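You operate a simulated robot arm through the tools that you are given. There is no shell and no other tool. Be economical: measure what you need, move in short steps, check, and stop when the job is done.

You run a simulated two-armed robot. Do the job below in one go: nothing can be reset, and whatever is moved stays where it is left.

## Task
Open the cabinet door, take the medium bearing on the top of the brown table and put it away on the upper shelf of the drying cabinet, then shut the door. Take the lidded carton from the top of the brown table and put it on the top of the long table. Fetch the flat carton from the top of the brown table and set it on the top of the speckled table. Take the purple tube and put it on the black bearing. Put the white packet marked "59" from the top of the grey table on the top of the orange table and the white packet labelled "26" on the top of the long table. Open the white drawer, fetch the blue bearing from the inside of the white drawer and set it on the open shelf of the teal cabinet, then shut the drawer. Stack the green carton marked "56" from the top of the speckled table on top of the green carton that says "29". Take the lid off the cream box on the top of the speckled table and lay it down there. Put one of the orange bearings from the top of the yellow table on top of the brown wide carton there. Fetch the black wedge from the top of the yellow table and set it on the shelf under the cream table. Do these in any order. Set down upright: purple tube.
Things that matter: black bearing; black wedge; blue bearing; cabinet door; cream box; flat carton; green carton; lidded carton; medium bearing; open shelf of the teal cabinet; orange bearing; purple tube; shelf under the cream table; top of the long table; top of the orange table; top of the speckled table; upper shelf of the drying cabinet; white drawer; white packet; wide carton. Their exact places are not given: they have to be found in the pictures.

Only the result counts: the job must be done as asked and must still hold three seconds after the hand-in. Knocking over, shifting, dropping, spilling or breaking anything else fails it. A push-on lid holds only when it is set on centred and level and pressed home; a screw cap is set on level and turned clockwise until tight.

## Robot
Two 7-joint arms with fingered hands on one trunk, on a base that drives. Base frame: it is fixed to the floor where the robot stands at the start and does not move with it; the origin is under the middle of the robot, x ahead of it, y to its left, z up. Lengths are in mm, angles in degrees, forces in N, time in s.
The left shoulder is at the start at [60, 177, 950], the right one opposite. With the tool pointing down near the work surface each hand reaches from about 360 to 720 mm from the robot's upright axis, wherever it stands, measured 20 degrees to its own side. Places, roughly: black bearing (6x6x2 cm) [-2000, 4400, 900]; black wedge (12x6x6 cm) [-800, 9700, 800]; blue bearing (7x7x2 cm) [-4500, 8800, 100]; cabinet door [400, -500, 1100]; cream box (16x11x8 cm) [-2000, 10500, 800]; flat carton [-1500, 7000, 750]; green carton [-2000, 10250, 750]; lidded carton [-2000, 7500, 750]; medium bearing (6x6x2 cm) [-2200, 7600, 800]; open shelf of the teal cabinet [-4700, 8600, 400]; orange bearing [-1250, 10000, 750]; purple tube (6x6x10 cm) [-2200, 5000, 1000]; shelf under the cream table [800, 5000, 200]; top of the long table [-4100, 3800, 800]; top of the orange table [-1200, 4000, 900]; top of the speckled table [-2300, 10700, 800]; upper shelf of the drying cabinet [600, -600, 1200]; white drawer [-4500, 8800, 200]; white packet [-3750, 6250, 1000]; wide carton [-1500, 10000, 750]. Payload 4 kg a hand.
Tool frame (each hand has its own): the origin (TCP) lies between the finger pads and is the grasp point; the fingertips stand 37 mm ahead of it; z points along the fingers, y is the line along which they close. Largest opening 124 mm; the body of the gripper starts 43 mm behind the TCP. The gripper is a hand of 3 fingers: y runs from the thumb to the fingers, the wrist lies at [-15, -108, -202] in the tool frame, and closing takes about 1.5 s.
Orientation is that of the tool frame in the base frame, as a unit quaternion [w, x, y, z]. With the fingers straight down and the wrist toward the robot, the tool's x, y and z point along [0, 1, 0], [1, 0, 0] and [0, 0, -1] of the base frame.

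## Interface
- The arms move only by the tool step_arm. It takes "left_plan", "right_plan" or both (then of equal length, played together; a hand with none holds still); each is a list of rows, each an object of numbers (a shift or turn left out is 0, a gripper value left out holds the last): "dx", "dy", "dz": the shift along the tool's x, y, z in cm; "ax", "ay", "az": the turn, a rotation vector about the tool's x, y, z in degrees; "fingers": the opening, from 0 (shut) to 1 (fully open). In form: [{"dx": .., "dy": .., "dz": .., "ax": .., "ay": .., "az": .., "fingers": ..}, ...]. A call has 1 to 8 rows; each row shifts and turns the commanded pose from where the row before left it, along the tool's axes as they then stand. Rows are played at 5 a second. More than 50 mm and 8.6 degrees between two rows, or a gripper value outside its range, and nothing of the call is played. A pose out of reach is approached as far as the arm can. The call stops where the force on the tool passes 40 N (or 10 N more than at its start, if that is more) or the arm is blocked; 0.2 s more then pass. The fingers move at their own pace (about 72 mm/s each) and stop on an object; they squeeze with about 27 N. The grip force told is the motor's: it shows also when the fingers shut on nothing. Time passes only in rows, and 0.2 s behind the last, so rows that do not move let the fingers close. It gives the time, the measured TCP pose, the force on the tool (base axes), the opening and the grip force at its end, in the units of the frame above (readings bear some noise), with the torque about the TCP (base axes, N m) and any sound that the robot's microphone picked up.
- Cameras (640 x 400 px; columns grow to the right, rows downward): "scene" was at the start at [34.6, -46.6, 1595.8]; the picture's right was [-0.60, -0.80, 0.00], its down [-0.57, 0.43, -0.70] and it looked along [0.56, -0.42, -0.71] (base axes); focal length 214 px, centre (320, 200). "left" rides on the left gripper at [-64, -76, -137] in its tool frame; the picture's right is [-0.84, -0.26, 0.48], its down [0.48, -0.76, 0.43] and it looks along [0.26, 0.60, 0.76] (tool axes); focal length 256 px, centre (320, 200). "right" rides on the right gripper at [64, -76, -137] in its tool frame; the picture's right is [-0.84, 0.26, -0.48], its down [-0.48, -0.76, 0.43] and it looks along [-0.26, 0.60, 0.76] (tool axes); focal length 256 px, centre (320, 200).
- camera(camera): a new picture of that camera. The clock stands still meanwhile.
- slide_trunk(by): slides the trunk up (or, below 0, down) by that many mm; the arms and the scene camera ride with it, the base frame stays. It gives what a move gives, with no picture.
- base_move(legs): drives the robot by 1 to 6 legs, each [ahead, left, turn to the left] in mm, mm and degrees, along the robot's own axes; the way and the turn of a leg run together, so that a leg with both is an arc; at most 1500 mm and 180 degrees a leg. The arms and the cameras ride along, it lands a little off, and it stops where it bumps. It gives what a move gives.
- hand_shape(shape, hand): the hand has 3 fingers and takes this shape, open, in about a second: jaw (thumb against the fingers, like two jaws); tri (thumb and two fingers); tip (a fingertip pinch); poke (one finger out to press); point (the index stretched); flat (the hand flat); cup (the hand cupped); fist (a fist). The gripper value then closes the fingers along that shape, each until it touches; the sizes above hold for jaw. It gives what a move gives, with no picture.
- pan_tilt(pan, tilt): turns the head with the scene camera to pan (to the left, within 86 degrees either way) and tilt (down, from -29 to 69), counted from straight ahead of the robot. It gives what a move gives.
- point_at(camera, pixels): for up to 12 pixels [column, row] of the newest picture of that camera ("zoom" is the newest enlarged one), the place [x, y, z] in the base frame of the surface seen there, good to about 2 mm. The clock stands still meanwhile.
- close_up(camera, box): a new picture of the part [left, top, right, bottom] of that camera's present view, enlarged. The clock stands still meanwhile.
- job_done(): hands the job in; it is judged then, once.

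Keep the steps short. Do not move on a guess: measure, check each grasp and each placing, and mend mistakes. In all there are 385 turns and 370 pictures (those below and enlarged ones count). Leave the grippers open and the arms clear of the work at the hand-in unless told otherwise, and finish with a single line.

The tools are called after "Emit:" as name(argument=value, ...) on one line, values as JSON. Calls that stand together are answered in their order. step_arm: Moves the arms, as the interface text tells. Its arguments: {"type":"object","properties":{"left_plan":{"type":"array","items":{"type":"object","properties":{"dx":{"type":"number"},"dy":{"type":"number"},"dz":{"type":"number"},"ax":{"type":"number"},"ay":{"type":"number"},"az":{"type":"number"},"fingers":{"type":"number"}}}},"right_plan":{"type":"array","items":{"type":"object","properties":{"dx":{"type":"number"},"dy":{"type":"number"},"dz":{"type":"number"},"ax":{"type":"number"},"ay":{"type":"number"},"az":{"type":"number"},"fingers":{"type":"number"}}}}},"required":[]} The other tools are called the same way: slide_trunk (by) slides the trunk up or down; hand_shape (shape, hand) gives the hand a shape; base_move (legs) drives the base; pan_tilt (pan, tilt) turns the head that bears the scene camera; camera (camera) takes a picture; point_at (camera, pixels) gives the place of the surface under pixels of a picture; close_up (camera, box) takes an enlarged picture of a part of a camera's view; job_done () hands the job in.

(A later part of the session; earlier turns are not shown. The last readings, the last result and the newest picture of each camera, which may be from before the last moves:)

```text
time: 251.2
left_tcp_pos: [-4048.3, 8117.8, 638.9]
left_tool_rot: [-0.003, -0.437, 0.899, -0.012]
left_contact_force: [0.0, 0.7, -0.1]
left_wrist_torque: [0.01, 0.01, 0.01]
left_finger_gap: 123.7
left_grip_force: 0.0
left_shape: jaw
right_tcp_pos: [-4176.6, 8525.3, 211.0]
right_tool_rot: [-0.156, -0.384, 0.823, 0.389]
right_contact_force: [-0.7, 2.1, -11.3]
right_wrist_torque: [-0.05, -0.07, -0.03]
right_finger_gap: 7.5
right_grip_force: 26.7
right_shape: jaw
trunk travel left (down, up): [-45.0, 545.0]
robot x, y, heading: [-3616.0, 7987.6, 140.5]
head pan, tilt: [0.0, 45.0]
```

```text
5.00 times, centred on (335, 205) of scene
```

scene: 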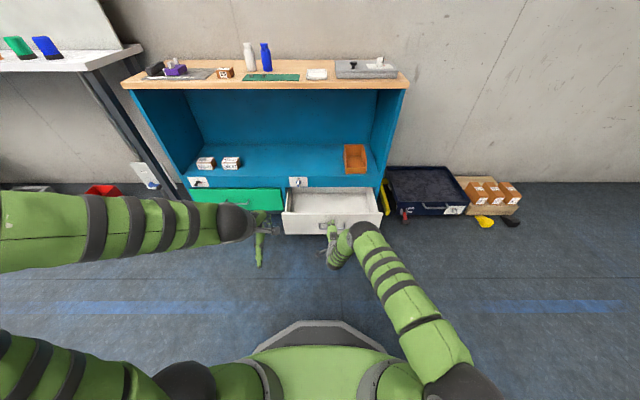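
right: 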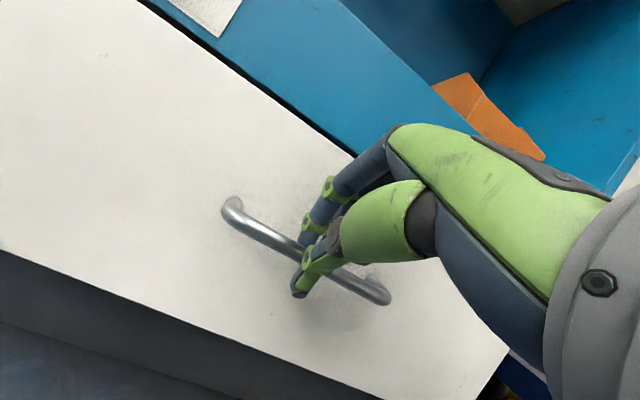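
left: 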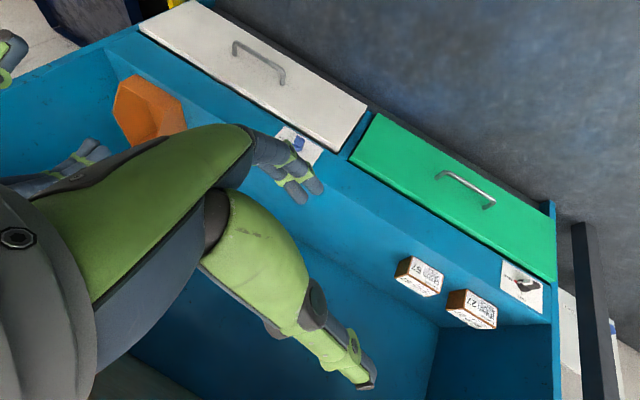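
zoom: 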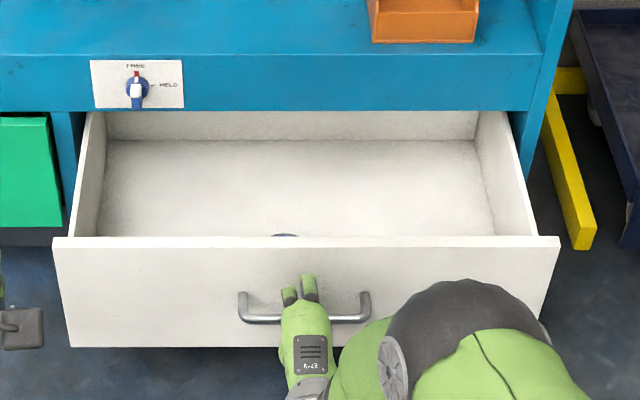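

The blue bearing peeks just behind the drawer front. I release the handle and lift the hand above the drawer.

Emit:
step_arm(right_plan=[{"fingers": 0.35}, {}, {}, {"dz": -3}, {"dz": -4}, {"dz": -4}, {"dz": -3, "dy": 3}, {"dy": 4}])

Emit:
step_arm(right_plan=[{"dy": 4}, {"dy": 4, "dz": -2}, {"dy": 4, "ax": 6}, {"ax": 8}, {"ax": 8}, {"ax": 8}, {"ax": 8}, {"ax": 8}])

Emit:
camera(camera="right")

Emit:
camera(camera="left")

```text
time: 253.0
left_tcp_pos: [-4047.2, 8118.0, 638.3]
left_tool_rot: [-0.003, -0.438, 0.899, -0.011]
left_contact_force: [0.6, 0.4, 0.3]
left_wrist_torque: [-0.01, -0.02, -0.05]
left_finger_gap: 124.0
left_grip_force: 0.0
left_shape: jaw
right_tcp_pos: [-4135.4, 8478.6, 354.7]
right_tool_rot: [-0.156, -0.384, 0.823, 0.389]
right_contact_force: [0.3, 0.4, -0.3]
right_wrist_torque: [-0.02, 0.01, -0.04]
right_finger_gap: 43.4
right_grip_force: 0.1
right_shape: jaw
trunk travel left (down, up): [-45.0, 545.0]
robot x, y, heading: [-3619.5, 7986.4, 140.6]
head pan, tilt: [0.0, 45.0]
```

```text
time: 254.8
left_tcp_pos: [-4047.0, 8117.9, 639.3]
left_tool_rot: [-0.004, -0.438, 0.899, -0.011]
left_contact_force: [-0.7, 0.0, -0.7]
left_wrist_torque: [-0.02, -0.02, -0.02]
left_finger_gap: 123.7
left_grip_force: 0.1
left_shape: jaw
right_tcp_pos: [-4186.2, 8517.4, 459.9]
right_tool_rot: [0.006, -0.415, 0.909, 0.037]
right_contact_force: [0.8, -1.4, 0.4]
right_wrist_torque: [0.04, 0.0, -0.02]
right_finger_gap: 43.4
right_grip_force: 0.0
right_shape: jaw
trunk travel left (down, up): [-45.0, 545.0]
robot x, y, heading: [-3616.0, 7984.2, 140.5]
head pan, tilt: [0.0, 45.0]
```

```text
268 pictures are left
```

right: 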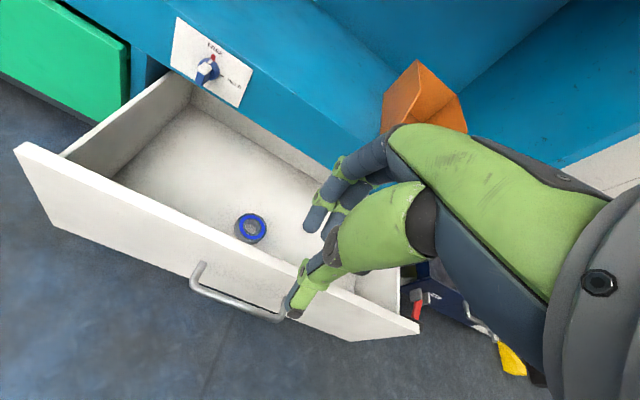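

```text
267 pictures are left
```

left: 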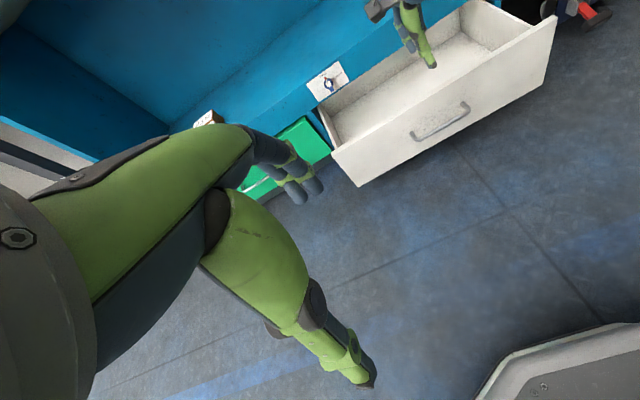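

Bearing at (250,228). I measure it and the drawer walls.

Emit:
close_up(camera="right", box=[190, 180, 310, 280])

Emit:
point_at(camera="zoom", pixels=[[265, 195], [390, 190], [325, 140], [330, 250], [280, 150], [385, 235], [250, 230], [470, 150], [330, 300], [300, 330], [325, 195]])

```text
4.00 times, centred on (250, 230) of right
```

zoom: 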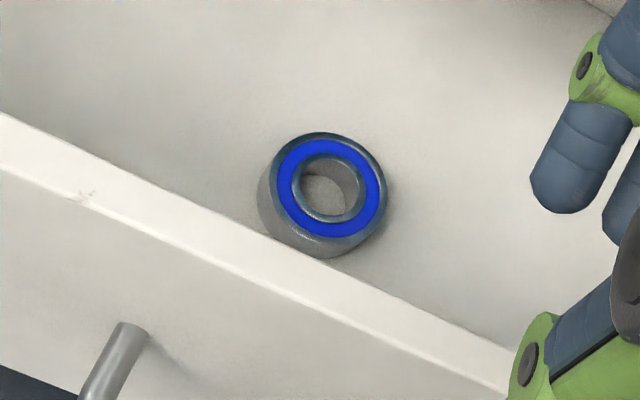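

```text
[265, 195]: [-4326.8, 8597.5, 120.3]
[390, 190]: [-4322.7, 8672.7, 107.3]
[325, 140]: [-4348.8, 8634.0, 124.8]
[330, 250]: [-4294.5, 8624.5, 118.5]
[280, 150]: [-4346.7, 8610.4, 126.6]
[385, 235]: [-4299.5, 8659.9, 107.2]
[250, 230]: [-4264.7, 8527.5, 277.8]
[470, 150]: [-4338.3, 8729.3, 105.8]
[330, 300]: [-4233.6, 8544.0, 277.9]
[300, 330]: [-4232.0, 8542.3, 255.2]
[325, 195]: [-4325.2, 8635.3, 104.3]
```

Emit:
point_at(camera="zoom", pixels=[[272, 180], [380, 195], [320, 137], [338, 236], [290, 148], [370, 160], [290, 218], [372, 218], [350, 140]])

```text
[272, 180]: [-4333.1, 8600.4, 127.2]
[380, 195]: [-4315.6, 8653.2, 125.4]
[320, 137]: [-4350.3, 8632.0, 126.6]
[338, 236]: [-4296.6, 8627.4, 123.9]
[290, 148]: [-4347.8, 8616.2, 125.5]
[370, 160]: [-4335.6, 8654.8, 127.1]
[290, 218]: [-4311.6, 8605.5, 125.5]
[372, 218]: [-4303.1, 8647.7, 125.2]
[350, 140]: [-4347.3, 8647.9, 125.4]
```

Blue bearing centre [-4324,8629], z 105–126. I pull the arm back 200 mm, then drive 330 mm nearer.

Emit:
step_arm(right_plan=[{"dy": -4, "ax": 3.5, "fingers": 0.78}, {"dy": -4}, {"dy": -4}, {"dy": -4}, {"dy": -4}])

Emit:
base_move(legs=[[330, 0, 0]])

Emit:
camera(camera="right")

```text
time: 256.0
left_tcp_pos: [-4048.3, 8118.3, 637.4]
left_tool_rot: [-0.003, -0.438, 0.899, -0.011]
left_contact_force: [0.2, 0.6, -0.8]
left_wrist_torque: [0.0, 0.0, 0.0]
left_finger_gap: 123.6
left_grip_force: 0.0
left_shape: jaw
right_tcp_pos: [-4035.3, 8386.5, 457.4]
right_tool_rot: [0.018, -0.412, 0.911, 0.009]
right_contact_force: [0.3, -0.1, 0.2]
right_wrist_torque: [0.0, 0.01, 0.0]
right_finger_gap: 96.6
right_grip_force: 0.1
right_shape: jaw
trunk travel left (down, up): [-45.0, 545.0]
robot x, y, heading: [-3617.2, 7986.0, 141.1]
head pan, tilt: [0.0, 45.0]
```

```text
time: 258.2
left_tcp_pos: [-4302.6, 8325.9, 637.7]
left_tool_rot: [-0.003, -0.438, 0.899, -0.011]
left_contact_force: [0.3, -0.7, 0.2]
left_wrist_torque: [0.01, -0.04, 0.03]
left_finger_gap: 124.1
left_grip_force: 0.0
left_shape: jaw
right_tcp_pos: [-4289.9, 8594.9, 457.5]
right_tool_rot: [0.018, -0.413, 0.91, 0.009]
right_contact_force: [0.0, -0.1, 0.3]
right_wrist_torque: [0.0, 0.02, 0.02]
right_finger_gap: 96.7
right_grip_force: 0.0
right_shape: jaw
trunk travel left (down, up): [-45.0, 545.0]
robot x, y, heading: [-3876.4, 8193.3, 141.1]
head pan, tilt: [0.0, 45.0]
```

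```text
265 pictures are left
```

right: 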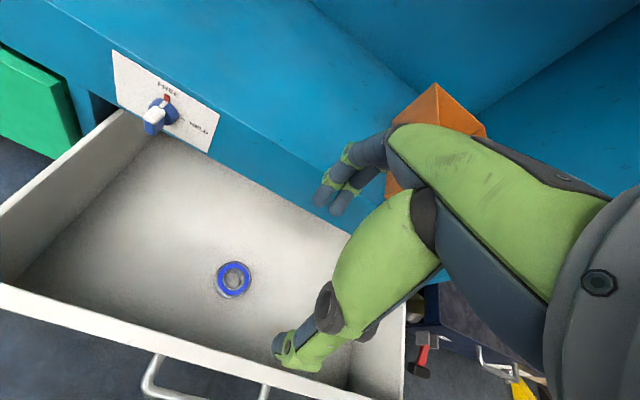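

Emit:
step_arm(right_plan=[{"dy": 2.3, "dz": 2, "fingers": 0.68}, {"dy": 2.3, "dz": 3}, {"dx": -0.3, "dz": 4}, {"dz": 4}, {"dz": 4}, {"dz": 4}, {"dz": 3}, {}])

Emit:
camera(camera="right")

```text
time: 260.0
left_tcp_pos: [-4303.0, 8327.1, 638.0]
left_tool_rot: [-0.004, -0.437, 0.899, -0.011]
left_contact_force: [-0.4, -0.8, -0.8]
left_wrist_torque: [-0.02, -0.02, 0.0]
left_finger_gap: 124.0
left_grip_force: 0.1
left_shape: jaw
right_tcp_pos: [-4316.9, 8636.2, 216.9]
right_tool_rot: [0.02, -0.414, 0.91, 0.01]
right_contact_force: [-0.7, -0.9, 1.0]
right_wrist_torque: [0.03, 0.02, 0.01]
right_finger_gap: 84.5
right_grip_force: 0.1
right_shape: jaw
trunk travel left (down, up): [-45.0, 545.0]
robot x, y, heading: [-3874.8, 8191.7, 140.8]
head pan, tilt: [0.0, 45.0]
```

```text
264 pictures are left
```

right: 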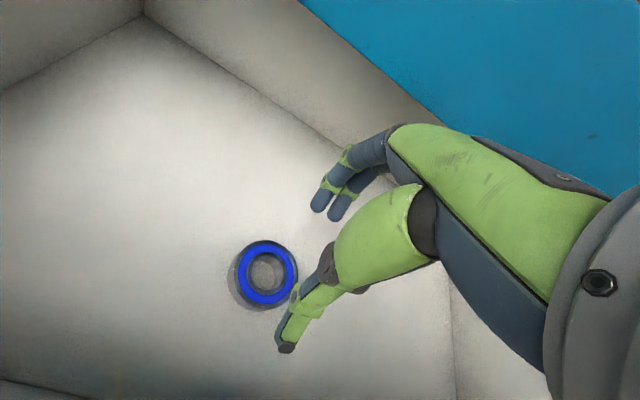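

Shift 10 mm left, descend 71 mm, close.

Emit:
step_arm(right_plan=[{"dx": 1.0, "dz": 2}, {"dz": 3}, {"dz": 2}, {"fingers": 0}, {}, {}, {}, {}])

Emit:
camera(camera="right")

```text
time: 261.8
left_tcp_pos: [-4303.6, 8326.8, 639.3]
left_tool_rot: [-0.004, -0.438, 0.899, -0.011]
left_contact_force: [-0.4, 0.2, -0.2]
left_wrist_torque: [0.02, -0.01, 0.01]
left_finger_gap: 123.4
left_grip_force: 0.0
left_shape: jaw
right_tcp_pos: [-4320.9, 8629.6, 147.7]
right_tool_rot: [0.019, -0.414, 0.91, 0.009]
right_contact_force: [-0.7, -1.5, 4.4]
right_wrist_torque: [-0.08, -0.09, -0.06]
right_finger_gap: 62.3
right_grip_force: 27.4
right_shape: jaw
trunk travel left (down, up): [-45.0, 545.0]
robot x, y, heading: [-3874.4, 8191.1, 140.7]
head pan, tilt: [0.0, 45.0]
```

```text
263 pictures are left
```

right: 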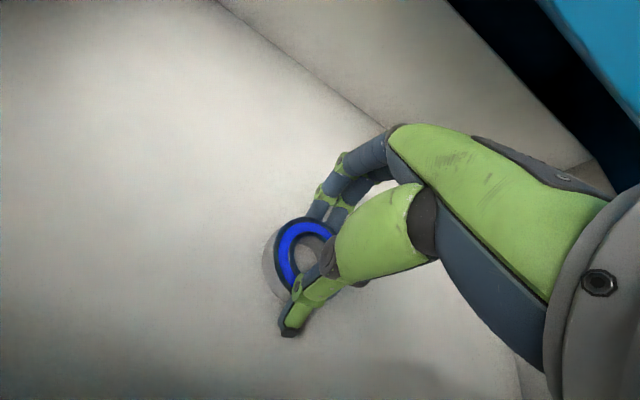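

Gripped at 62 mm. Lift clear.

Emit:
step_arm(right_plan=[{"dz": -2}, {"dz": -4}, {"dz": -4}, {"dz": -4}, {"dz": -4}, {"dz": -4}, {"dz": -4}, {"dz": -4}])

Emit:
camera(camera="right")

Emit:
camera(camera="scene")

```text
time: 263.6
left_tcp_pos: [-4304.2, 8326.2, 638.2]
left_tool_rot: [-0.004, -0.438, 0.899, -0.011]
left_contact_force: [-0.6, 0.4, -0.4]
left_wrist_torque: [0.0, -0.03, 0.02]
left_finger_gap: 123.8
left_grip_force: 0.1
left_shape: jaw
right_tcp_pos: [-4330.2, 8620.3, 447.8]
right_tool_rot: [0.019, -0.413, 0.91, 0.008]
right_contact_force: [0.2, -0.3, -2.7]
right_wrist_torque: [-0.02, 0.02, -0.01]
right_finger_gap: 62.0
right_grip_force: 27.2
right_shape: jaw
trunk travel left (down, up): [-45.0, 545.0]
robot x, y, heading: [-3874.9, 8192.3, 140.6]
head pan, tilt: [0.0, 45.0]
```

```text
262 pictures are left
```

right: 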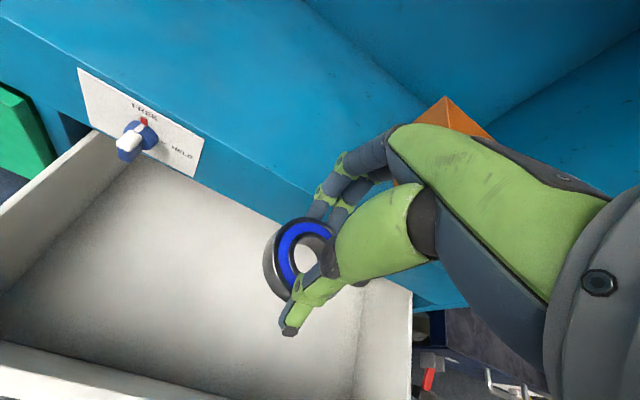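

```text
261 pictures are left
```

scene: 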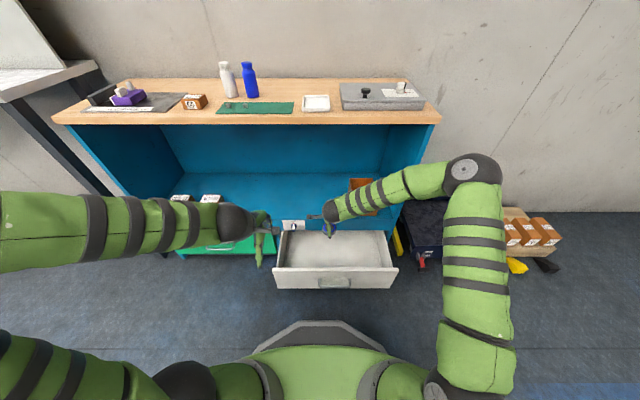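

Held. I check where free space on the shelf is.

Emit:
point_at(camera="scene", pixels=[[210, 198], [218, 198], [250, 195], [280, 195], [300, 185], [352, 195], [280, 175], [300, 205]])

Emit:
step_arm(right_plan=[{"dz": -3}])

Emit:
base_move(legs=[[0, 200, 0], [150, 0, 0]])

Emit:
camera(camera="right")

```text
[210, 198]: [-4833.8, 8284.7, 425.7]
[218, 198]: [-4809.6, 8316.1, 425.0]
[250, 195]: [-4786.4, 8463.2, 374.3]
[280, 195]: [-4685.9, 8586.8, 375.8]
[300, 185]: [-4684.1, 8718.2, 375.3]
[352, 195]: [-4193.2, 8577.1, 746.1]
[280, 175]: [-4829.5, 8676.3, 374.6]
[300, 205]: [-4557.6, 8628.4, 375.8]
```

```text
time: 264.0
left_tcp_pos: [-4303.6, 8327.1, 637.9]
left_tool_rot: [-0.003, -0.438, 0.899, -0.011]
left_contact_force: [1.0, 0.1, -0.8]
left_wrist_torque: [-0.03, 0.04, 0.05]
left_finger_gap: 123.9
left_grip_force: 0.0
left_shape: jaw
right_tcp_pos: [-4331.1, 8619.5, 476.1]
right_tool_rot: [0.019, -0.414, 0.91, 0.008]
right_contact_force: [0.7, 1.3, -2.4]
right_wrist_torque: [-0.01, 0.0, 0.01]
right_finger_gap: 61.7
right_grip_force: 27.3
right_shape: jaw
trunk travel left (down, up): [-45.0, 545.0]
robot x, y, heading: [-3874.4, 8196.8, 140.5]
head pan, tilt: [0.0, 45.0]
```

```text
time: 266.6
left_tcp_pos: [-4546.6, 8267.4, 639.7]
left_tool_rot: [-0.003, -0.437, 0.899, -0.011]
left_contact_force: [-0.1, 0.1, 1.5]
left_wrist_torque: [-0.05, -0.02, -0.02]
left_finger_gap: 123.5
left_grip_force: 0.0
left_shape: jaw
right_tcp_pos: [-4574.8, 8561.2, 477.3]
right_tool_rot: [0.019, -0.413, 0.91, 0.009]
right_contact_force: [-0.6, 0.1, -3.0]
right_wrist_torque: [-0.02, 0.01, 0.01]
right_finger_gap: 61.5
right_grip_force: 27.0
right_shape: jaw
trunk travel left (down, up): [-45.0, 545.0]
robot x, y, heading: [-4116.6, 8139.4, 140.5]
head pan, tilt: [0.0, 45.0]
```

```text
260 pictures are left
```

right: 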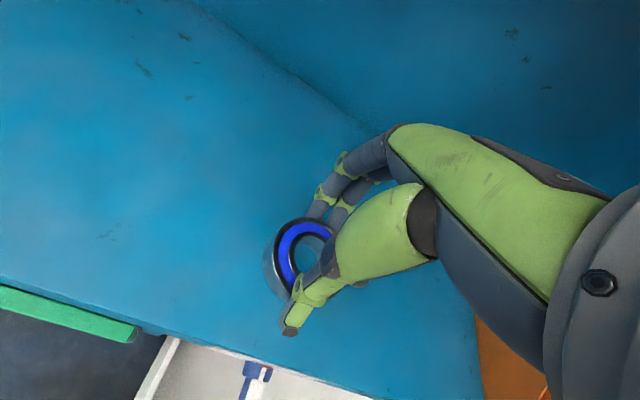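

Over the shelf. Move 30 mm deeper and lower to contact.

Emit:
step_arm(right_plan=[{"dy": 3}, {"dz": 3}, {"dz": 2}, {"dz": 0.6}, {}])

```text
time: 267.8
left_tcp_pos: [-4546.9, 8267.5, 638.5]
left_tool_rot: [-0.003, -0.437, 0.899, -0.011]
left_contact_force: [-0.2, 0.4, -0.1]
left_wrist_torque: [0.03, -0.01, -0.03]
left_finger_gap: 124.2
left_grip_force: 0.1
left_shape: jaw
right_tcp_pos: [-4595.0, 8582.6, 421.4]
right_tool_rot: [0.019, -0.414, 0.91, 0.009]
right_contact_force: [-0.4, -0.2, -2.7]
right_wrist_torque: [0.0, -0.01, 0.01]
right_finger_gap: 61.7
right_grip_force: 26.8
right_shape: jaw
trunk travel left (down, up): [-45.0, 545.0]
robot x, y, heading: [-4120.2, 8137.5, 140.8]
head pan, tilt: [0.0, 45.0]
```

Emit:
step_arm(right_plan=[{"dz": 0.3}, {"dz": 0.2}, {"dz": 0.2}, {}])

```text
time: 268.8
left_tcp_pos: [-4545.8, 8268.5, 638.4]
left_tool_rot: [-0.004, -0.438, 0.899, -0.011]
left_contact_force: [0.5, 0.3, 0.6]
left_wrist_torque: [-0.01, -0.04, 0.0]
left_finger_gap: 124.1
left_grip_force: 0.0
left_shape: jaw
right_tcp_pos: [-4595.0, 8580.9, 416.9]
right_tool_rot: [0.018, -0.413, 0.91, 0.011]
right_contact_force: [0.5, -0.7, 18.0]
right_wrist_torque: [-0.2, -0.26, -0.03]
right_finger_gap: 61.6
right_grip_force: 27.3
right_shape: jaw
trunk travel left (down, up): [-45.0, 545.0]
robot x, y, heading: [-4117.9, 8135.8, 140.7]
head pan, tilt: [0.0, 45.0]
```

Contact. Release and lift.

Emit:
step_arm(right_plan=[{"dz": -0.2}, {"fingers": 0.65}, {"fingers": 0.7}, {}, {"dz": -2}, {"dz": -4}, {"dz": -3}])

Emit:
camera(camera="right")

```text
time: 270.4
left_tcp_pos: [-4546.7, 8268.9, 637.1]
left_tool_rot: [-0.003, -0.438, 0.899, -0.011]
left_contact_force: [-0.4, 0.0, 0.3]
left_wrist_torque: [0.0, -0.01, 0.01]
left_finger_gap: 123.9
left_grip_force: 0.0
left_shape: jaw
right_tcp_pos: [-4597.3, 8580.2, 507.2]
right_tool_rot: [0.019, -0.414, 0.91, 0.009]
right_contact_force: [-0.3, 0.9, -0.6]
right_wrist_torque: [0.0, 0.0, -0.05]
right_finger_gap: 86.5
right_grip_force: 0.1
right_shape: jaw
trunk travel left (down, up): [-45.0, 545.0]
robot x, y, heading: [-4118.3, 8132.9, 140.5]
head pan, tilt: [0.0, 45.0]
```

```text
259 pictures are left
```

right: 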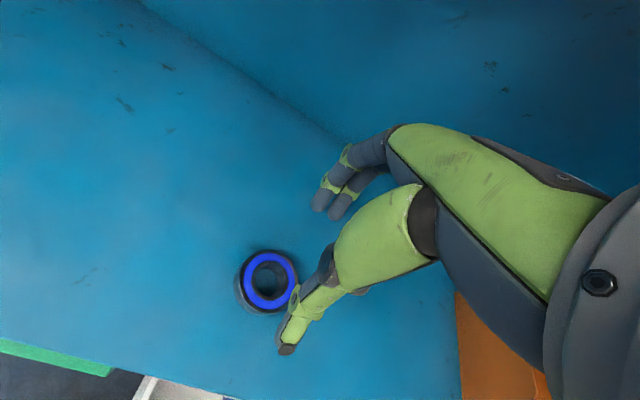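

Bearing is on the shelf. Now close the drawer: back out, tilt closed fingers forward, and push the face above the handle.

Emit:
base_move(legs=[[-430, 0, 0], [0, -215, 0]])

Emit:
step_arm(right_plan=[{"ax": -8.3, "fingers": 0}, {"ax": -8.3, "dz": 1}, {"ax": -8.3, "dz": 1}, {"ax": -8.3, "dz": 2, "dy": -2}, {"ax": -8.3, "dz": 2, "dy": -2}, {"ax": -8.3, "dz": 2, "dy": -2}, {"dz": 2.6, "dy": -3.1}, {"dz": 2.6, "dy": -3.1}])

Emit:
camera(camera="scene")

```text
time: 274.3
left_tcp_pos: [-4078.8, 8162.5, 639.2]
left_tool_rot: [-0.004, -0.44, 0.898, -0.012]
left_contact_force: [0.0, -0.1, -0.2]
left_wrist_torque: [-0.04, -0.02, 0.0]
left_finger_gap: 123.9
left_grip_force: 0.0
left_shape: jaw
right_tcp_pos: [-4128.5, 8473.3, 507.4]
right_tool_rot: [0.019, -0.415, 0.909, 0.009]
right_contact_force: [-0.2, 0.7, 0.1]
right_wrist_torque: [-0.01, 0.04, 0.03]
right_finger_gap: 86.4
right_grip_force: 0.1
right_shape: jaw
trunk travel left (down, up): [-45.0, 545.0]
robot x, y, heading: [-3644.9, 8032.3, 140.8]
head pan, tilt: [0.0, 45.0]
```

```text
time: 276.1
left_tcp_pos: [-4077.9, 8162.8, 638.5]
left_tool_rot: [-0.003, -0.439, 0.898, -0.011]
left_contact_force: [-0.5, -0.2, 1.3]
left_wrist_torque: [0.01, 0.02, 0.01]
left_finger_gap: 123.9
left_grip_force: 0.1
left_shape: jaw
right_tcp_pos: [-4114.8, 8473.0, 324.6]
right_tool_rot: [-0.158, -0.384, 0.821, 0.393]
right_contact_force: [-0.1, 0.2, -0.5]
right_wrist_torque: [-0.02, -0.02, 0.0]
right_finger_gap: 0.0
right_grip_force: 27.2
right_shape: jaw
trunk travel left (down, up): [-45.0, 545.0]
robot x, y, heading: [-3645.3, 8032.7, 140.9]
head pan, tilt: [0.0, 45.0]
```

```text
258 pictures are left
```

scene: 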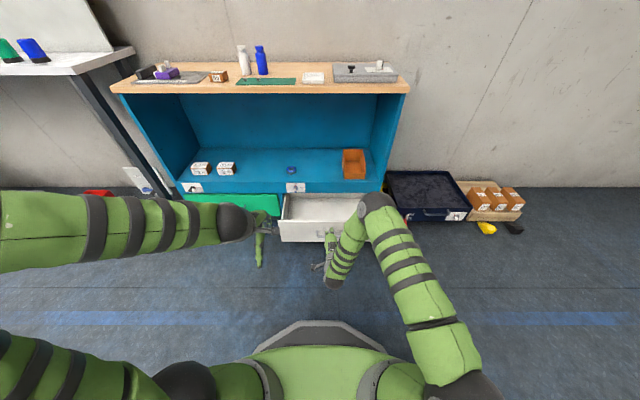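

Lower 45 mm, then drive forward 290 mm to push it shut.

Emit:
step_arm(right_plan=[{"dz": 1.5, "dy": -1.7}, {"dz": 1.5, "dy": -1.7}])

Emit:
base_move(legs=[[285, 0, 0]])

Emit:
camera(camera="scene")

```text
time: 276.7
left_tcp_pos: [-4077.6, 8163.4, 638.9]
left_tool_rot: [-0.003, -0.439, 0.898, -0.011]
left_contact_force: [-0.7, 0.0, -0.3]
left_wrist_torque: [-0.02, 0.03, 0.02]
left_finger_gap: 123.8
left_grip_force: 0.1
left_shape: jaw
right_tcp_pos: [-4113.3, 8472.9, 279.5]
right_tool_rot: [-0.157, -0.384, 0.821, 0.391]
right_contact_force: [-1.1, -0.2, 0.5]
right_wrist_torque: [-0.02, -0.01, 0.0]
right_finger_gap: 0.0
right_grip_force: 26.6
right_shape: jaw
trunk travel left (down, up): [-45.0, 545.0]
robot x, y, heading: [-3646.8, 8029.1, 140.9]
head pan, tilt: [0.0, 45.0]
```

```text
time: 278.7
left_tcp_pos: [-4298.3, 8342.6, 638.7]
left_tool_rot: [-0.003, -0.439, 0.898, -0.012]
left_contact_force: [-0.3, -0.2, -0.2]
left_wrist_torque: [0.01, -0.01, 0.02]
left_finger_gap: 123.8
left_grip_force: 0.0
left_shape: jaw
right_tcp_pos: [-4334.9, 8652.9, 278.2]
right_tool_rot: [-0.157, -0.385, 0.821, 0.392]
right_contact_force: [-0.1, 0.5, 0.3]
right_wrist_torque: [0.03, -0.02, -0.01]
right_finger_gap: 0.1
right_grip_force: 26.8
right_shape: jaw
trunk travel left (down, up): [-45.0, 545.0]
robot x, y, heading: [-3867.1, 8212.0, 141.0]
head pan, tilt: [0.0, 45.0]
```

```text
257 pictures are left
```

scene: 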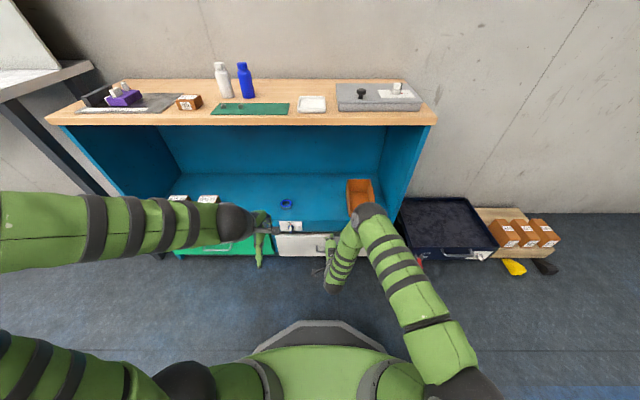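

Emit:
close_up(camera="scene", box=[260, 210, 360, 265])

Emit:
point_at(camera="zoom", pixels=[[150, 200], [200, 200], [300, 200], [200, 165], [200, 150], [60, 200]])

```text
6.40 times, centred on (310, 238) of scene
```

zoom: 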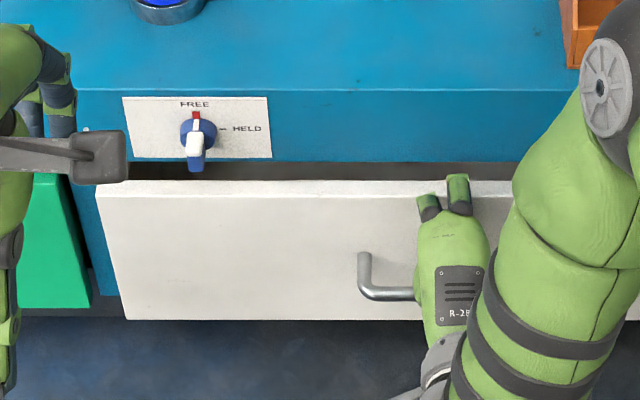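

```text
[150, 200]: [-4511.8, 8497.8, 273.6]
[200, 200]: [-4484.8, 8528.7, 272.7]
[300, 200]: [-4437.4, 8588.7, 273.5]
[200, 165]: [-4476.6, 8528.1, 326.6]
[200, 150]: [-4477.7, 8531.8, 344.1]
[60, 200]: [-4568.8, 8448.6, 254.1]
```

13 mm still open; push another 18 mm.

Emit:
base_move(legs=[[20, 0, 0]])

Emit:
close_up(camera="scene", box=[260, 210, 360, 265])

Emit:
point_at(camera="zoom", pixels=[[150, 200], [200, 200], [300, 200]])

```text
time: 279.6
left_tcp_pos: [-4312.0, 8355.0, 638.1]
left_tool_rot: [-0.004, -0.438, 0.899, -0.012]
left_contact_force: [0.3, -0.4, -0.8]
left_wrist_torque: [0.02, 0.0, 0.02]
left_finger_gap: 123.7
left_grip_force: 0.1
left_shape: jaw
right_tcp_pos: [-4348.9, 8662.7, 281.4]
right_tool_rot: [-0.158, -0.384, 0.821, 0.392]
right_contact_force: [12.7, -7.5, 10.8]
right_wrist_torque: [0.3, 0.19, -0.26]
right_finger_gap: 0.0
right_grip_force: 26.7
right_shape: jaw
trunk travel left (down, up): [-45.0, 545.0]
robot x, y, heading: [-3885.7, 8223.8, 140.7]
head pan, tilt: [0.0, 45.0]
stopped in leg 1: the force on the tool passed its limit at 49 N (the readings are from after the stop); the commanded pose is now the measured one
```

```text
6.40 times, centred on (310, 238) of scene
```

zoom: 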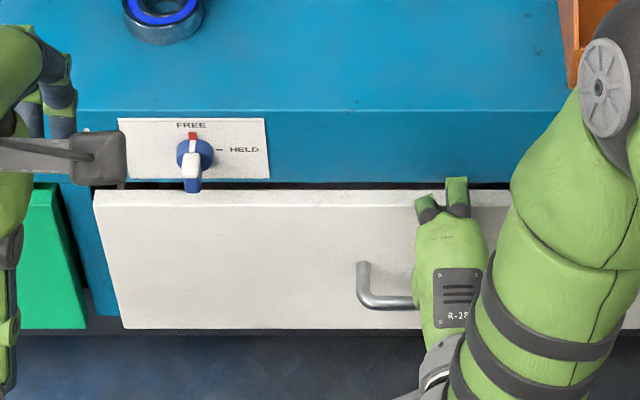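

```text
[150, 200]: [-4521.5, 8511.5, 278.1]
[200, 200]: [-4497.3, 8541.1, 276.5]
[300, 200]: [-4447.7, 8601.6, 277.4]
```

The drawer is shut. Retreat, restore the right hand to pointing down, and raise the trunk.

Emit:
base_move(legs=[[-300, 0, 0]])

Emit:
step_arm(right_plan=[{"ax": 8.3, "fingers": 1}, {"ax": 8.3, "dz": -2}, {"ax": 8.3, "dz": -3}, {"ax": 8.3, "dz": -4}, {"ax": 8.3, "dz": -4}, {"ax": 8.3, "dz": -4}, {"dz": -4}, {"dz": -4}])

Emit:
slide_trunk(by=400)

Emit:
slide_trunk(by=140)

Emit:
base_move(legs=[[0, 0, 90]])

Emit:
pan_tilt(pan=0, tilt=30)

Emit:
camera(camera="scene")

```text
time: 281.6
left_tcp_pos: [-4081.0, 8164.9, 637.8]
left_tool_rot: [-0.003, -0.439, 0.899, -0.011]
left_contact_force: [-0.8, 0.5, -0.3]
left_wrist_torque: [-0.01, 0.02, 0.0]
left_finger_gap: 123.5
left_grip_force: 0.1
left_shape: jaw
right_tcp_pos: [-4117.3, 8474.0, 280.4]
right_tool_rot: [-0.159, -0.385, 0.82, 0.392]
right_contact_force: [0.3, 0.2, 0.6]
right_wrist_torque: [0.03, 0.01, -0.02]
right_finger_gap: 0.1
right_grip_force: 27.0
right_shape: jaw
trunk travel left (down, up): [-45.0, 545.0]
robot x, y, heading: [-3654.7, 8033.7, 140.8]
head pan, tilt: [0.0, 45.0]
```

```text
time: 283.4
left_tcp_pos: [-4081.8, 8165.9, 637.4]
left_tool_rot: [-0.004, -0.439, 0.899, -0.011]
left_contact_force: [-0.7, 0.7, 0.1]
left_wrist_torque: [0.0, 0.01, -0.01]
left_finger_gap: 123.8
left_grip_force: 0.0
left_shape: jaw
right_tcp_pos: [-4074.7, 8424.3, 513.7]
right_tool_rot: [0.017, -0.416, 0.909, 0.009]
right_contact_force: [0.2, -0.2, 0.2]
right_wrist_torque: [-0.04, 0.02, -0.01]
right_finger_gap: 123.7
right_grip_force: 0.0
right_shape: jaw
trunk travel left (down, up): [-45.0, 545.0]
robot x, y, heading: [-3649.5, 8033.2, 141.0]
head pan, tilt: [0.0, 45.0]
```

```text
time: 287.3
left_tcp_pos: [-4081.7, 8165.0, 1036.4]
left_tool_rot: [-0.003, -0.439, 0.899, -0.011]
left_contact_force: [-0.1, 0.5, -0.3]
left_wrist_torque: [0.01, -0.01, -0.01]
left_finger_gap: 123.8
left_grip_force: 0.1
left_shape: jaw
right_tcp_pos: [-4075.8, 8423.7, 913.7]
right_tool_rot: [0.018, -0.416, 0.909, 0.011]
right_contact_force: [0.4, 0.9, 0.4]
right_wrist_torque: [-0.01, 0.02, -0.03]
right_finger_gap: 124.1
right_grip_force: 0.1
right_shape: jaw
trunk travel left (down, up): [-445.0, 145.0]
robot x, y, heading: [-3650.3, 8034.3, 140.8]
head pan, tilt: [0.0, 45.0]
```

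```text
time: 288.9
left_tcp_pos: [-4081.5, 8165.1, 1177.9]
left_tool_rot: [-0.003, -0.439, 0.898, -0.011]
left_contact_force: [-0.9, 0.2, -0.2]
left_wrist_torque: [0.02, 0.0, -0.01]
left_finger_gap: 123.9
left_grip_force: 0.0
left_shape: jaw
right_tcp_pos: [-4076.1, 8424.0, 1054.0]
right_tool_rot: [0.019, -0.416, 0.909, 0.01]
right_contact_force: [-0.1, 0.2, -0.2]
right_wrist_torque: [0.01, 0.0, 0.01]
right_finger_gap: 123.7
right_grip_force: 0.0
right_shape: jaw
trunk travel left (down, up): [-585.0, 5.0]
robot x, y, heading: [-3650.8, 8036.1, 140.7]
head pan, tilt: [0.0, 45.0]
```

```text
time: 293.2
left_tcp_pos: [-3782.2, 7604.4, 1177.4]
left_tool_rot: [-0.006, 0.945, -0.326, 0.011]
left_contact_force: [0.0, -0.1, -0.7]
left_wrist_torque: [0.01, 0.0, 0.01]
left_finger_gap: 123.9
left_grip_force: 0.0
left_shape: jaw
right_tcp_pos: [-4040.0, 7610.6, 1053.2]
right_tool_rot: [-0.006, 0.937, -0.349, -0.02]
right_contact_force: [0.8, -0.7, -1.0]
right_wrist_torque: [0.0, 0.02, 0.0]
right_finger_gap: 123.9
right_grip_force: 0.1
right_shape: jaw
trunk travel left (down, up): [-585.0, 5.0]
robot x, y, heading: [-3650.8, 8035.8, -129.3]
head pan, tilt: [0.0, 45.0]
```

```text
time: 293.9
left_tcp_pos: [-3783.2, 7605.5, 1179.4]
left_tool_rot: [-0.006, 0.945, -0.326, 0.01]
left_contact_force: [0.4, 0.2, -0.7]
left_wrist_torque: [0.01, -0.03, 0.01]
left_finger_gap: 123.6
left_grip_force: 0.1
left_shape: jaw
right_tcp_pos: [-4041.5, 7610.2, 1053.7]
right_tool_rot: [-0.006, 0.937, -0.348, -0.02]
right_contact_force: [0.0, -0.4, 0.0]
right_wrist_torque: [0.02, 0.02, -0.02]
right_finger_gap: 123.8
right_grip_force: 0.0
right_shape: jaw
trunk travel left (down, up): [-585.0, 5.0]
robot x, y, heading: [-3652.7, 8033.6, -129.1]
head pan, tilt: [0.0, 30.0]
```

```text
254 pictures are left
```

scene: 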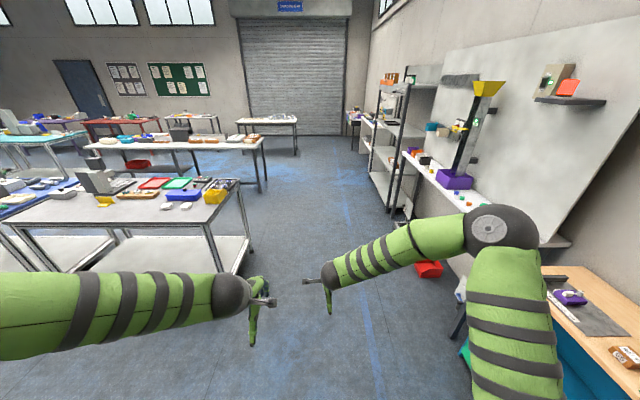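

I move to the far side of the grey table: forward 650, left 1250.

Emit:
step_arm(right_plan=[{"dz": -4, "dy": -2}, {"dz": -4, "dy": -2}, {"dz": -4, "dy": -2}])

Emit:
base_move(legs=[[650, 0, 0], [0, 1250, 0]])

Emit:
pan_tilt(pan=0, tilt=45)

Emit:
camera(camera="scene")

```text
time: 294.7
left_tcp_pos: [-3781.7, 7605.1, 1177.9]
left_tool_rot: [-0.006, 0.945, -0.326, 0.01]
left_contact_force: [0.6, 0.4, -0.4]
left_wrist_torque: [0.01, 0.02, 0.0]
left_finger_gap: 123.4
left_grip_force: 0.1
left_shape: jaw
right_tcp_pos: [-3996.3, 7653.8, 1174.9]
right_tool_rot: [-0.005, 0.937, -0.348, -0.021]
right_contact_force: [0.7, -0.8, -0.5]
right_wrist_torque: [0.01, 0.03, -0.01]
right_finger_gap: 123.8
right_grip_force: 0.0
right_shape: jaw
trunk travel left (down, up): [-585.0, 5.0]
robot x, y, heading: [-3652.7, 8036.1, -129.2]
head pan, tilt: [0.0, 30.0]
```

```text
time: 304.3
left_tcp_pos: [-3193.9, 6317.1, 1177.7]
left_tool_rot: [-0.006, 0.949, -0.315, 0.01]
left_contact_force: [-0.2, -0.2, -0.1]
left_wrist_torque: [-0.05, 0.02, 0.01]
left_finger_gap: 124.0
left_grip_force: 0.0
left_shape: jaw
right_tcp_pos: [-3409.9, 6361.2, 1173.1]
right_tool_rot: [-0.005, 0.941, -0.339, -0.021]
right_contact_force: [0.8, 0.5, -0.4]
right_wrist_torque: [-0.01, 0.02, 0.0]
right_finger_gap: 123.6
right_grip_force: 0.1
right_shape: jaw
trunk travel left (down, up): [-585.0, 5.0]
robot x, y, heading: [-3068.5, 6749.4, -128.1]
head pan, tilt: [0.0, 30.0]
```

```text
time: 305.0
left_tcp_pos: [-3194.6, 6317.7, 1179.4]
left_tool_rot: [-0.006, 0.949, -0.316, 0.01]
left_contact_force: [-0.1, -0.2, 0.3]
left_wrist_torque: [0.0, -0.03, 0.04]
left_finger_gap: 123.8
left_grip_force: 0.2
left_shape: jaw
right_tcp_pos: [-3410.0, 6360.6, 1172.2]
right_tool_rot: [-0.006, 0.94, -0.339, -0.021]
right_contact_force: [0.4, -0.7, 0.4]
right_wrist_torque: [0.02, 0.0, 0.02]
right_finger_gap: 123.8
right_grip_force: 0.0
right_shape: jaw
trunk travel left (down, up): [-585.0, 5.0]
robot x, y, heading: [-3070.5, 6747.5, -128.1]
head pan, tilt: [0.0, 45.0]
```

```text
253 pictures are left
```

scene: 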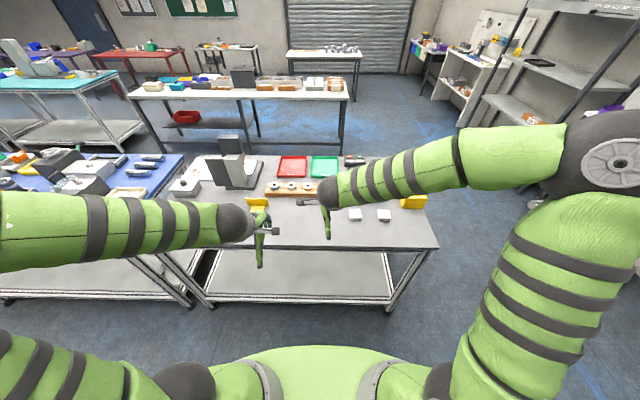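

Packets at (353,214) and (383,214). Verify labels and measure.

Emit:
close_up(camera="scene", box=[330, 195, 410, 240])

Emit:
point_at(camera="zoom", pixels=[[150, 105], [240, 105], [150, 180], [250, 180], [200, 145], [160, 215], [240, 215], [385, 150]])

```text
8.00 times, centred on (370, 218) of scene
```

zoom: 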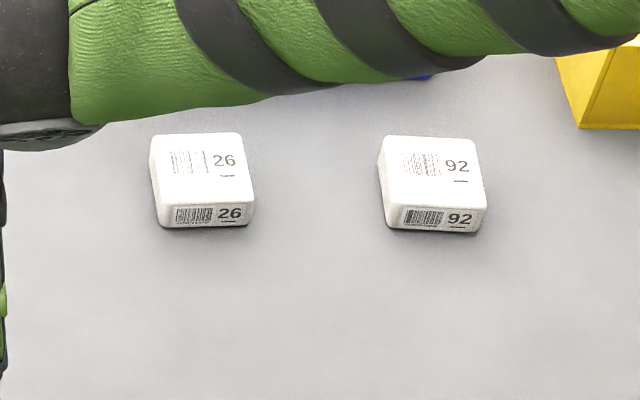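

```text
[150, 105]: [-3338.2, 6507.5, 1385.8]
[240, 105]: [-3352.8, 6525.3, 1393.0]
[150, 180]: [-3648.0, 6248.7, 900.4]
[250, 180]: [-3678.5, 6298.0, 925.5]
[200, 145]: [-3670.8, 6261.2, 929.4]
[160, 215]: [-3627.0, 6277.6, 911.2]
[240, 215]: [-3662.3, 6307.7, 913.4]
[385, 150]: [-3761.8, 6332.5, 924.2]
```

Confirmed "26", centre [-3661,6274]. Advance 220 and bring the right hand over it.

Emit:
base_move(legs=[[220, 0, 0]])

Emit:
step_arm(right_plan=[{"dx": -2.5, "fingers": 0.75}, {"dx": -3, "dz": 2}, {"dx": -3, "dz": 3}, {"dx": -3, "dz": 3}, {"dx": -2.8, "dy": 0.7, "dz": 3}, {"dz": 3}, {"dz": 3}])

Emit:
camera(camera="right")

```text
time: 306.7
left_tcp_pos: [-3328.3, 6146.7, 1177.1]
left_tool_rot: [-0.006, 0.949, -0.316, 0.01]
left_contact_force: [0.2, 0.1, 0.4]
left_wrist_torque: [0.04, -0.04, 0.01]
left_finger_gap: 123.7
left_grip_force: 0.1
left_shape: jaw
right_tcp_pos: [-3544.4, 6189.1, 1173.8]
right_tool_rot: [-0.007, 0.94, -0.34, -0.02]
right_contact_force: [0.0, -0.7, 0.3]
right_wrist_torque: [0.01, 0.01, 0.0]
right_finger_gap: 124.0
right_grip_force: 0.2
right_shape: jaw
trunk travel left (down, up): [-585.0, 5.0]
robot x, y, heading: [-3202.6, 6577.7, -128.2]
head pan, tilt: [0.0, 45.0]
```

```text
time: 308.3
left_tcp_pos: [-3328.6, 6145.8, 1177.7]
left_tool_rot: [-0.006, 0.949, -0.316, 0.011]
left_contact_force: [0.3, 0.1, 0.1]
left_wrist_torque: [0.0, -0.03, 0.0]
left_finger_gap: 124.0
left_grip_force: 0.1
left_shape: jaw
right_tcp_pos: [-3665.7, 6278.6, 1009.9]
right_tool_rot: [-0.005, 0.94, -0.339, -0.019]
right_contact_force: [0.4, 0.0, 0.8]
right_wrist_torque: [-0.05, 0.0, -0.03]
right_finger_gap: 93.1
right_grip_force: 0.1
right_shape: jaw
trunk travel left (down, up): [-585.0, 5.0]
robot x, y, heading: [-3207.0, 6581.6, -127.9]
head pan, tilt: [0.0, 45.0]
```

```text
251 pictures are left
```

right: 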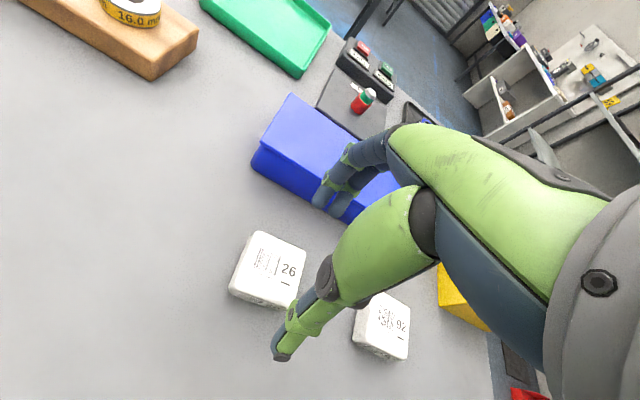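

Emit:
point_at(camera="right", pixels=[[262, 233], [303, 252], [237, 285], [285, 300], [267, 268], [270, 178], [320, 215], [255, 170], [270, 200], [298, 225]])

```text
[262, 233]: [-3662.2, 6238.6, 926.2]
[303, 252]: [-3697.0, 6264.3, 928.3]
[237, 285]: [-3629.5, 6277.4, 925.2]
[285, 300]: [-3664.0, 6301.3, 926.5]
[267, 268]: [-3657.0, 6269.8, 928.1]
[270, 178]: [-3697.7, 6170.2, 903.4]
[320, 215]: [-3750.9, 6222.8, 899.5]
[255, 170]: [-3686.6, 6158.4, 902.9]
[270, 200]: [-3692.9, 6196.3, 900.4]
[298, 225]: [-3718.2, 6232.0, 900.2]
```

Gap to the blue box is 66 mm: fine. Correct 8/5 mm, descend, grip, lift.

Emit:
step_arm(right_plan=[{"dx": 0.75, "dy": 0.5, "dz": 2.5}, {"dz": 2.5}, {"dz": 1.8}, {"fingers": 0}, {}, {}, {}, {}])

Emit:
step_arm(right_plan=[{"dz": -2}, {"dz": -4}, {"dz": -4}, {"dz": -4}, {"dz": -4}])

Emit:
camera(camera="right")

```text
time: 310.1
left_tcp_pos: [-3328.5, 6146.6, 1177.3]
left_tool_rot: [-0.005, 0.949, -0.316, 0.01]
left_contact_force: [0.0, -0.1, -0.1]
left_wrist_torque: [0.02, 0.03, 0.0]
left_finger_gap: 123.8
left_grip_force: 0.0
left_shape: jaw
right_tcp_pos: [-3662.7, 6272.9, 942.0]
right_tool_rot: [-0.005, 0.94, -0.34, -0.021]
right_contact_force: [2.6, 0.3, 7.3]
right_wrist_torque: [0.09, -0.11, 0.04]
right_finger_gap: 73.7
right_grip_force: 27.4
right_shape: jaw
trunk travel left (down, up): [-585.0, 5.0]
robot x, y, heading: [-3204.5, 6577.8, -127.9]
head pan, tilt: [0.0, 45.0]
```

```text
time: 311.3
left_tcp_pos: [-3326.9, 6147.9, 1178.5]
left_tool_rot: [-0.007, 0.949, -0.315, 0.01]
left_contact_force: [1.4, 0.5, 0.4]
left_wrist_torque: [-0.01, 0.03, 0.0]
left_finger_gap: 123.9
left_grip_force: 0.0
left_shape: jaw
right_tcp_pos: [-3656.2, 6269.2, 1121.6]
right_tool_rot: [-0.005, 0.941, -0.339, -0.019]
right_contact_force: [-0.5, 0.6, -2.0]
right_wrist_torque: [-0.02, 0.01, -0.01]
right_finger_gap: 73.8
right_grip_force: 26.5
right_shape: jaw
trunk travel left (down, up): [-585.0, 5.0]
robot x, y, heading: [-3207.0, 6578.3, -128.1]
head pan, tilt: [0.0, 45.0]
```

```text
250 pictures are left
```

right: 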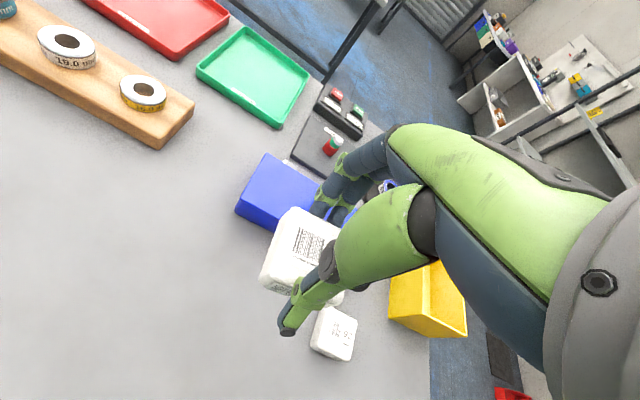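

Held. Now the brown table behind me: back off, shift along, and turn round.

Emit:
base_move(legs=[[-430, 0, 0], [0, 600, 0], [0, 0, 178.5]])

Emit:
camera(camera="scene")

```text
time: 324.3
left_tcp_pos: [-2355.9, 6983.9, 1177.3]
left_tool_rot: [-0.01, 0.307, 0.952, -0.006]
left_contact_force: [-0.1, -0.3, 0.4]
left_wrist_torque: [0.01, 0.02, 0.0]
left_finger_gap: 123.7
left_grip_force: 0.0
left_shape: jaw
right_tcp_pos: [-2023.7, 6869.5, 1122.4]
right_tool_rot: [0.02, 0.328, 0.944, -0.005]
right_contact_force: [-0.7, -1.5, -2.9]
right_wrist_torque: [-0.02, -0.01, -0.03]
right_finger_gap: 73.6
right_grip_force: 26.8
right_shape: jaw
trunk travel left (down, up): [-585.0, 5.0]
robot x, y, heading: [-2473.1, 6546.0, 53.4]
head pan, tilt: [0.0, 45.0]
```

```text
249 pictures are left
```

scene: 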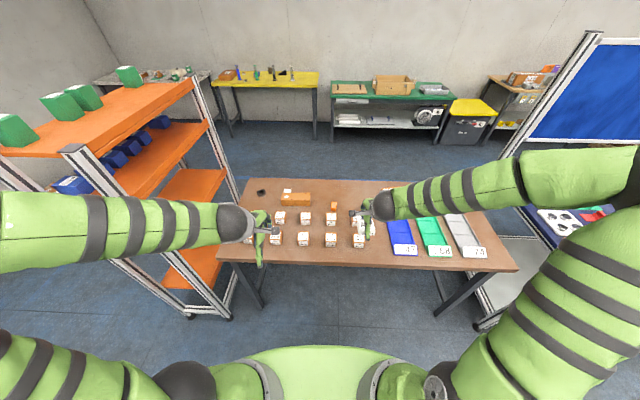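

Brown table ahead. Zoom on it.

Emit:
close_up(camera="scene", box=[225, 175, 415, 270])

Emit:
point_at(camera="scene", pixels=[[295, 198], [261, 192], [400, 237], [435, 237], [333, 205], [215, 255], [500, 265], [75, 150], [190, 80], [20, 140], [95, 170], [240, 185]])

```text
3.37 times, centred on (320, 222) of scene
```

zoom: 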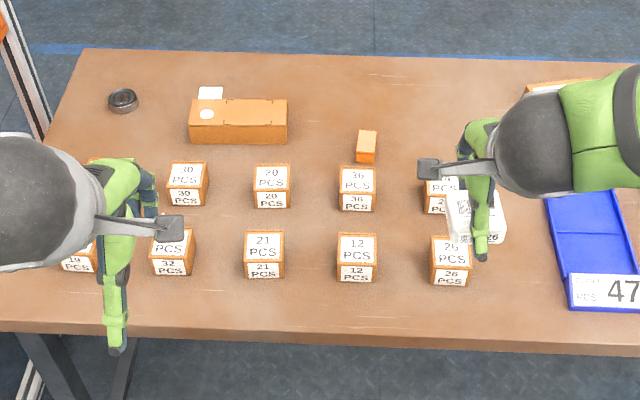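

```text
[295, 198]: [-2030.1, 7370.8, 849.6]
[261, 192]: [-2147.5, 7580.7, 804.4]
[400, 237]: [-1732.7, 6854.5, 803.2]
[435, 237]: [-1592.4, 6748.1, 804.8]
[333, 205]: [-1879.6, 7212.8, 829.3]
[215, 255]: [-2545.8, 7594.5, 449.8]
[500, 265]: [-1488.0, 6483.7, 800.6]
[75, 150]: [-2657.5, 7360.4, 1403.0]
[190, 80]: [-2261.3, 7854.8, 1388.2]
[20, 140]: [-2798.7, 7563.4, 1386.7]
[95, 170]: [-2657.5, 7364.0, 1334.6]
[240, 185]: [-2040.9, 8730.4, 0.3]
```

Emit:
camera(camera="right")

Emit:
camera(camera="left")

```text
247 pictures are left
```

right: 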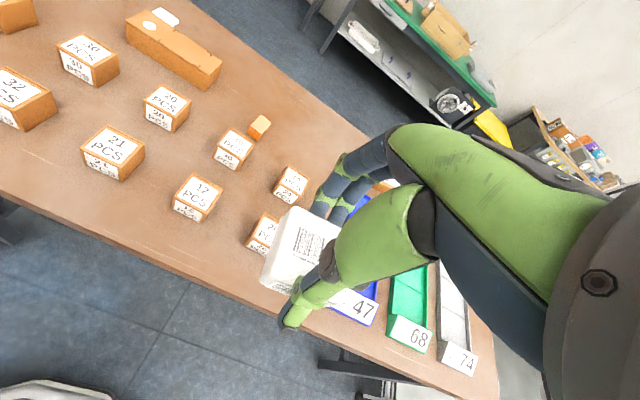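

```text
246 pictures are left
```

left: 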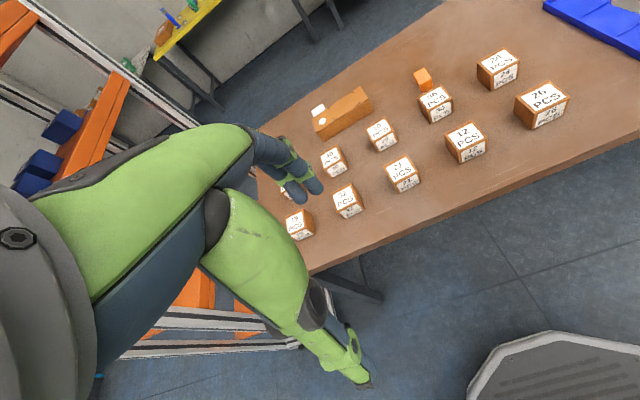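

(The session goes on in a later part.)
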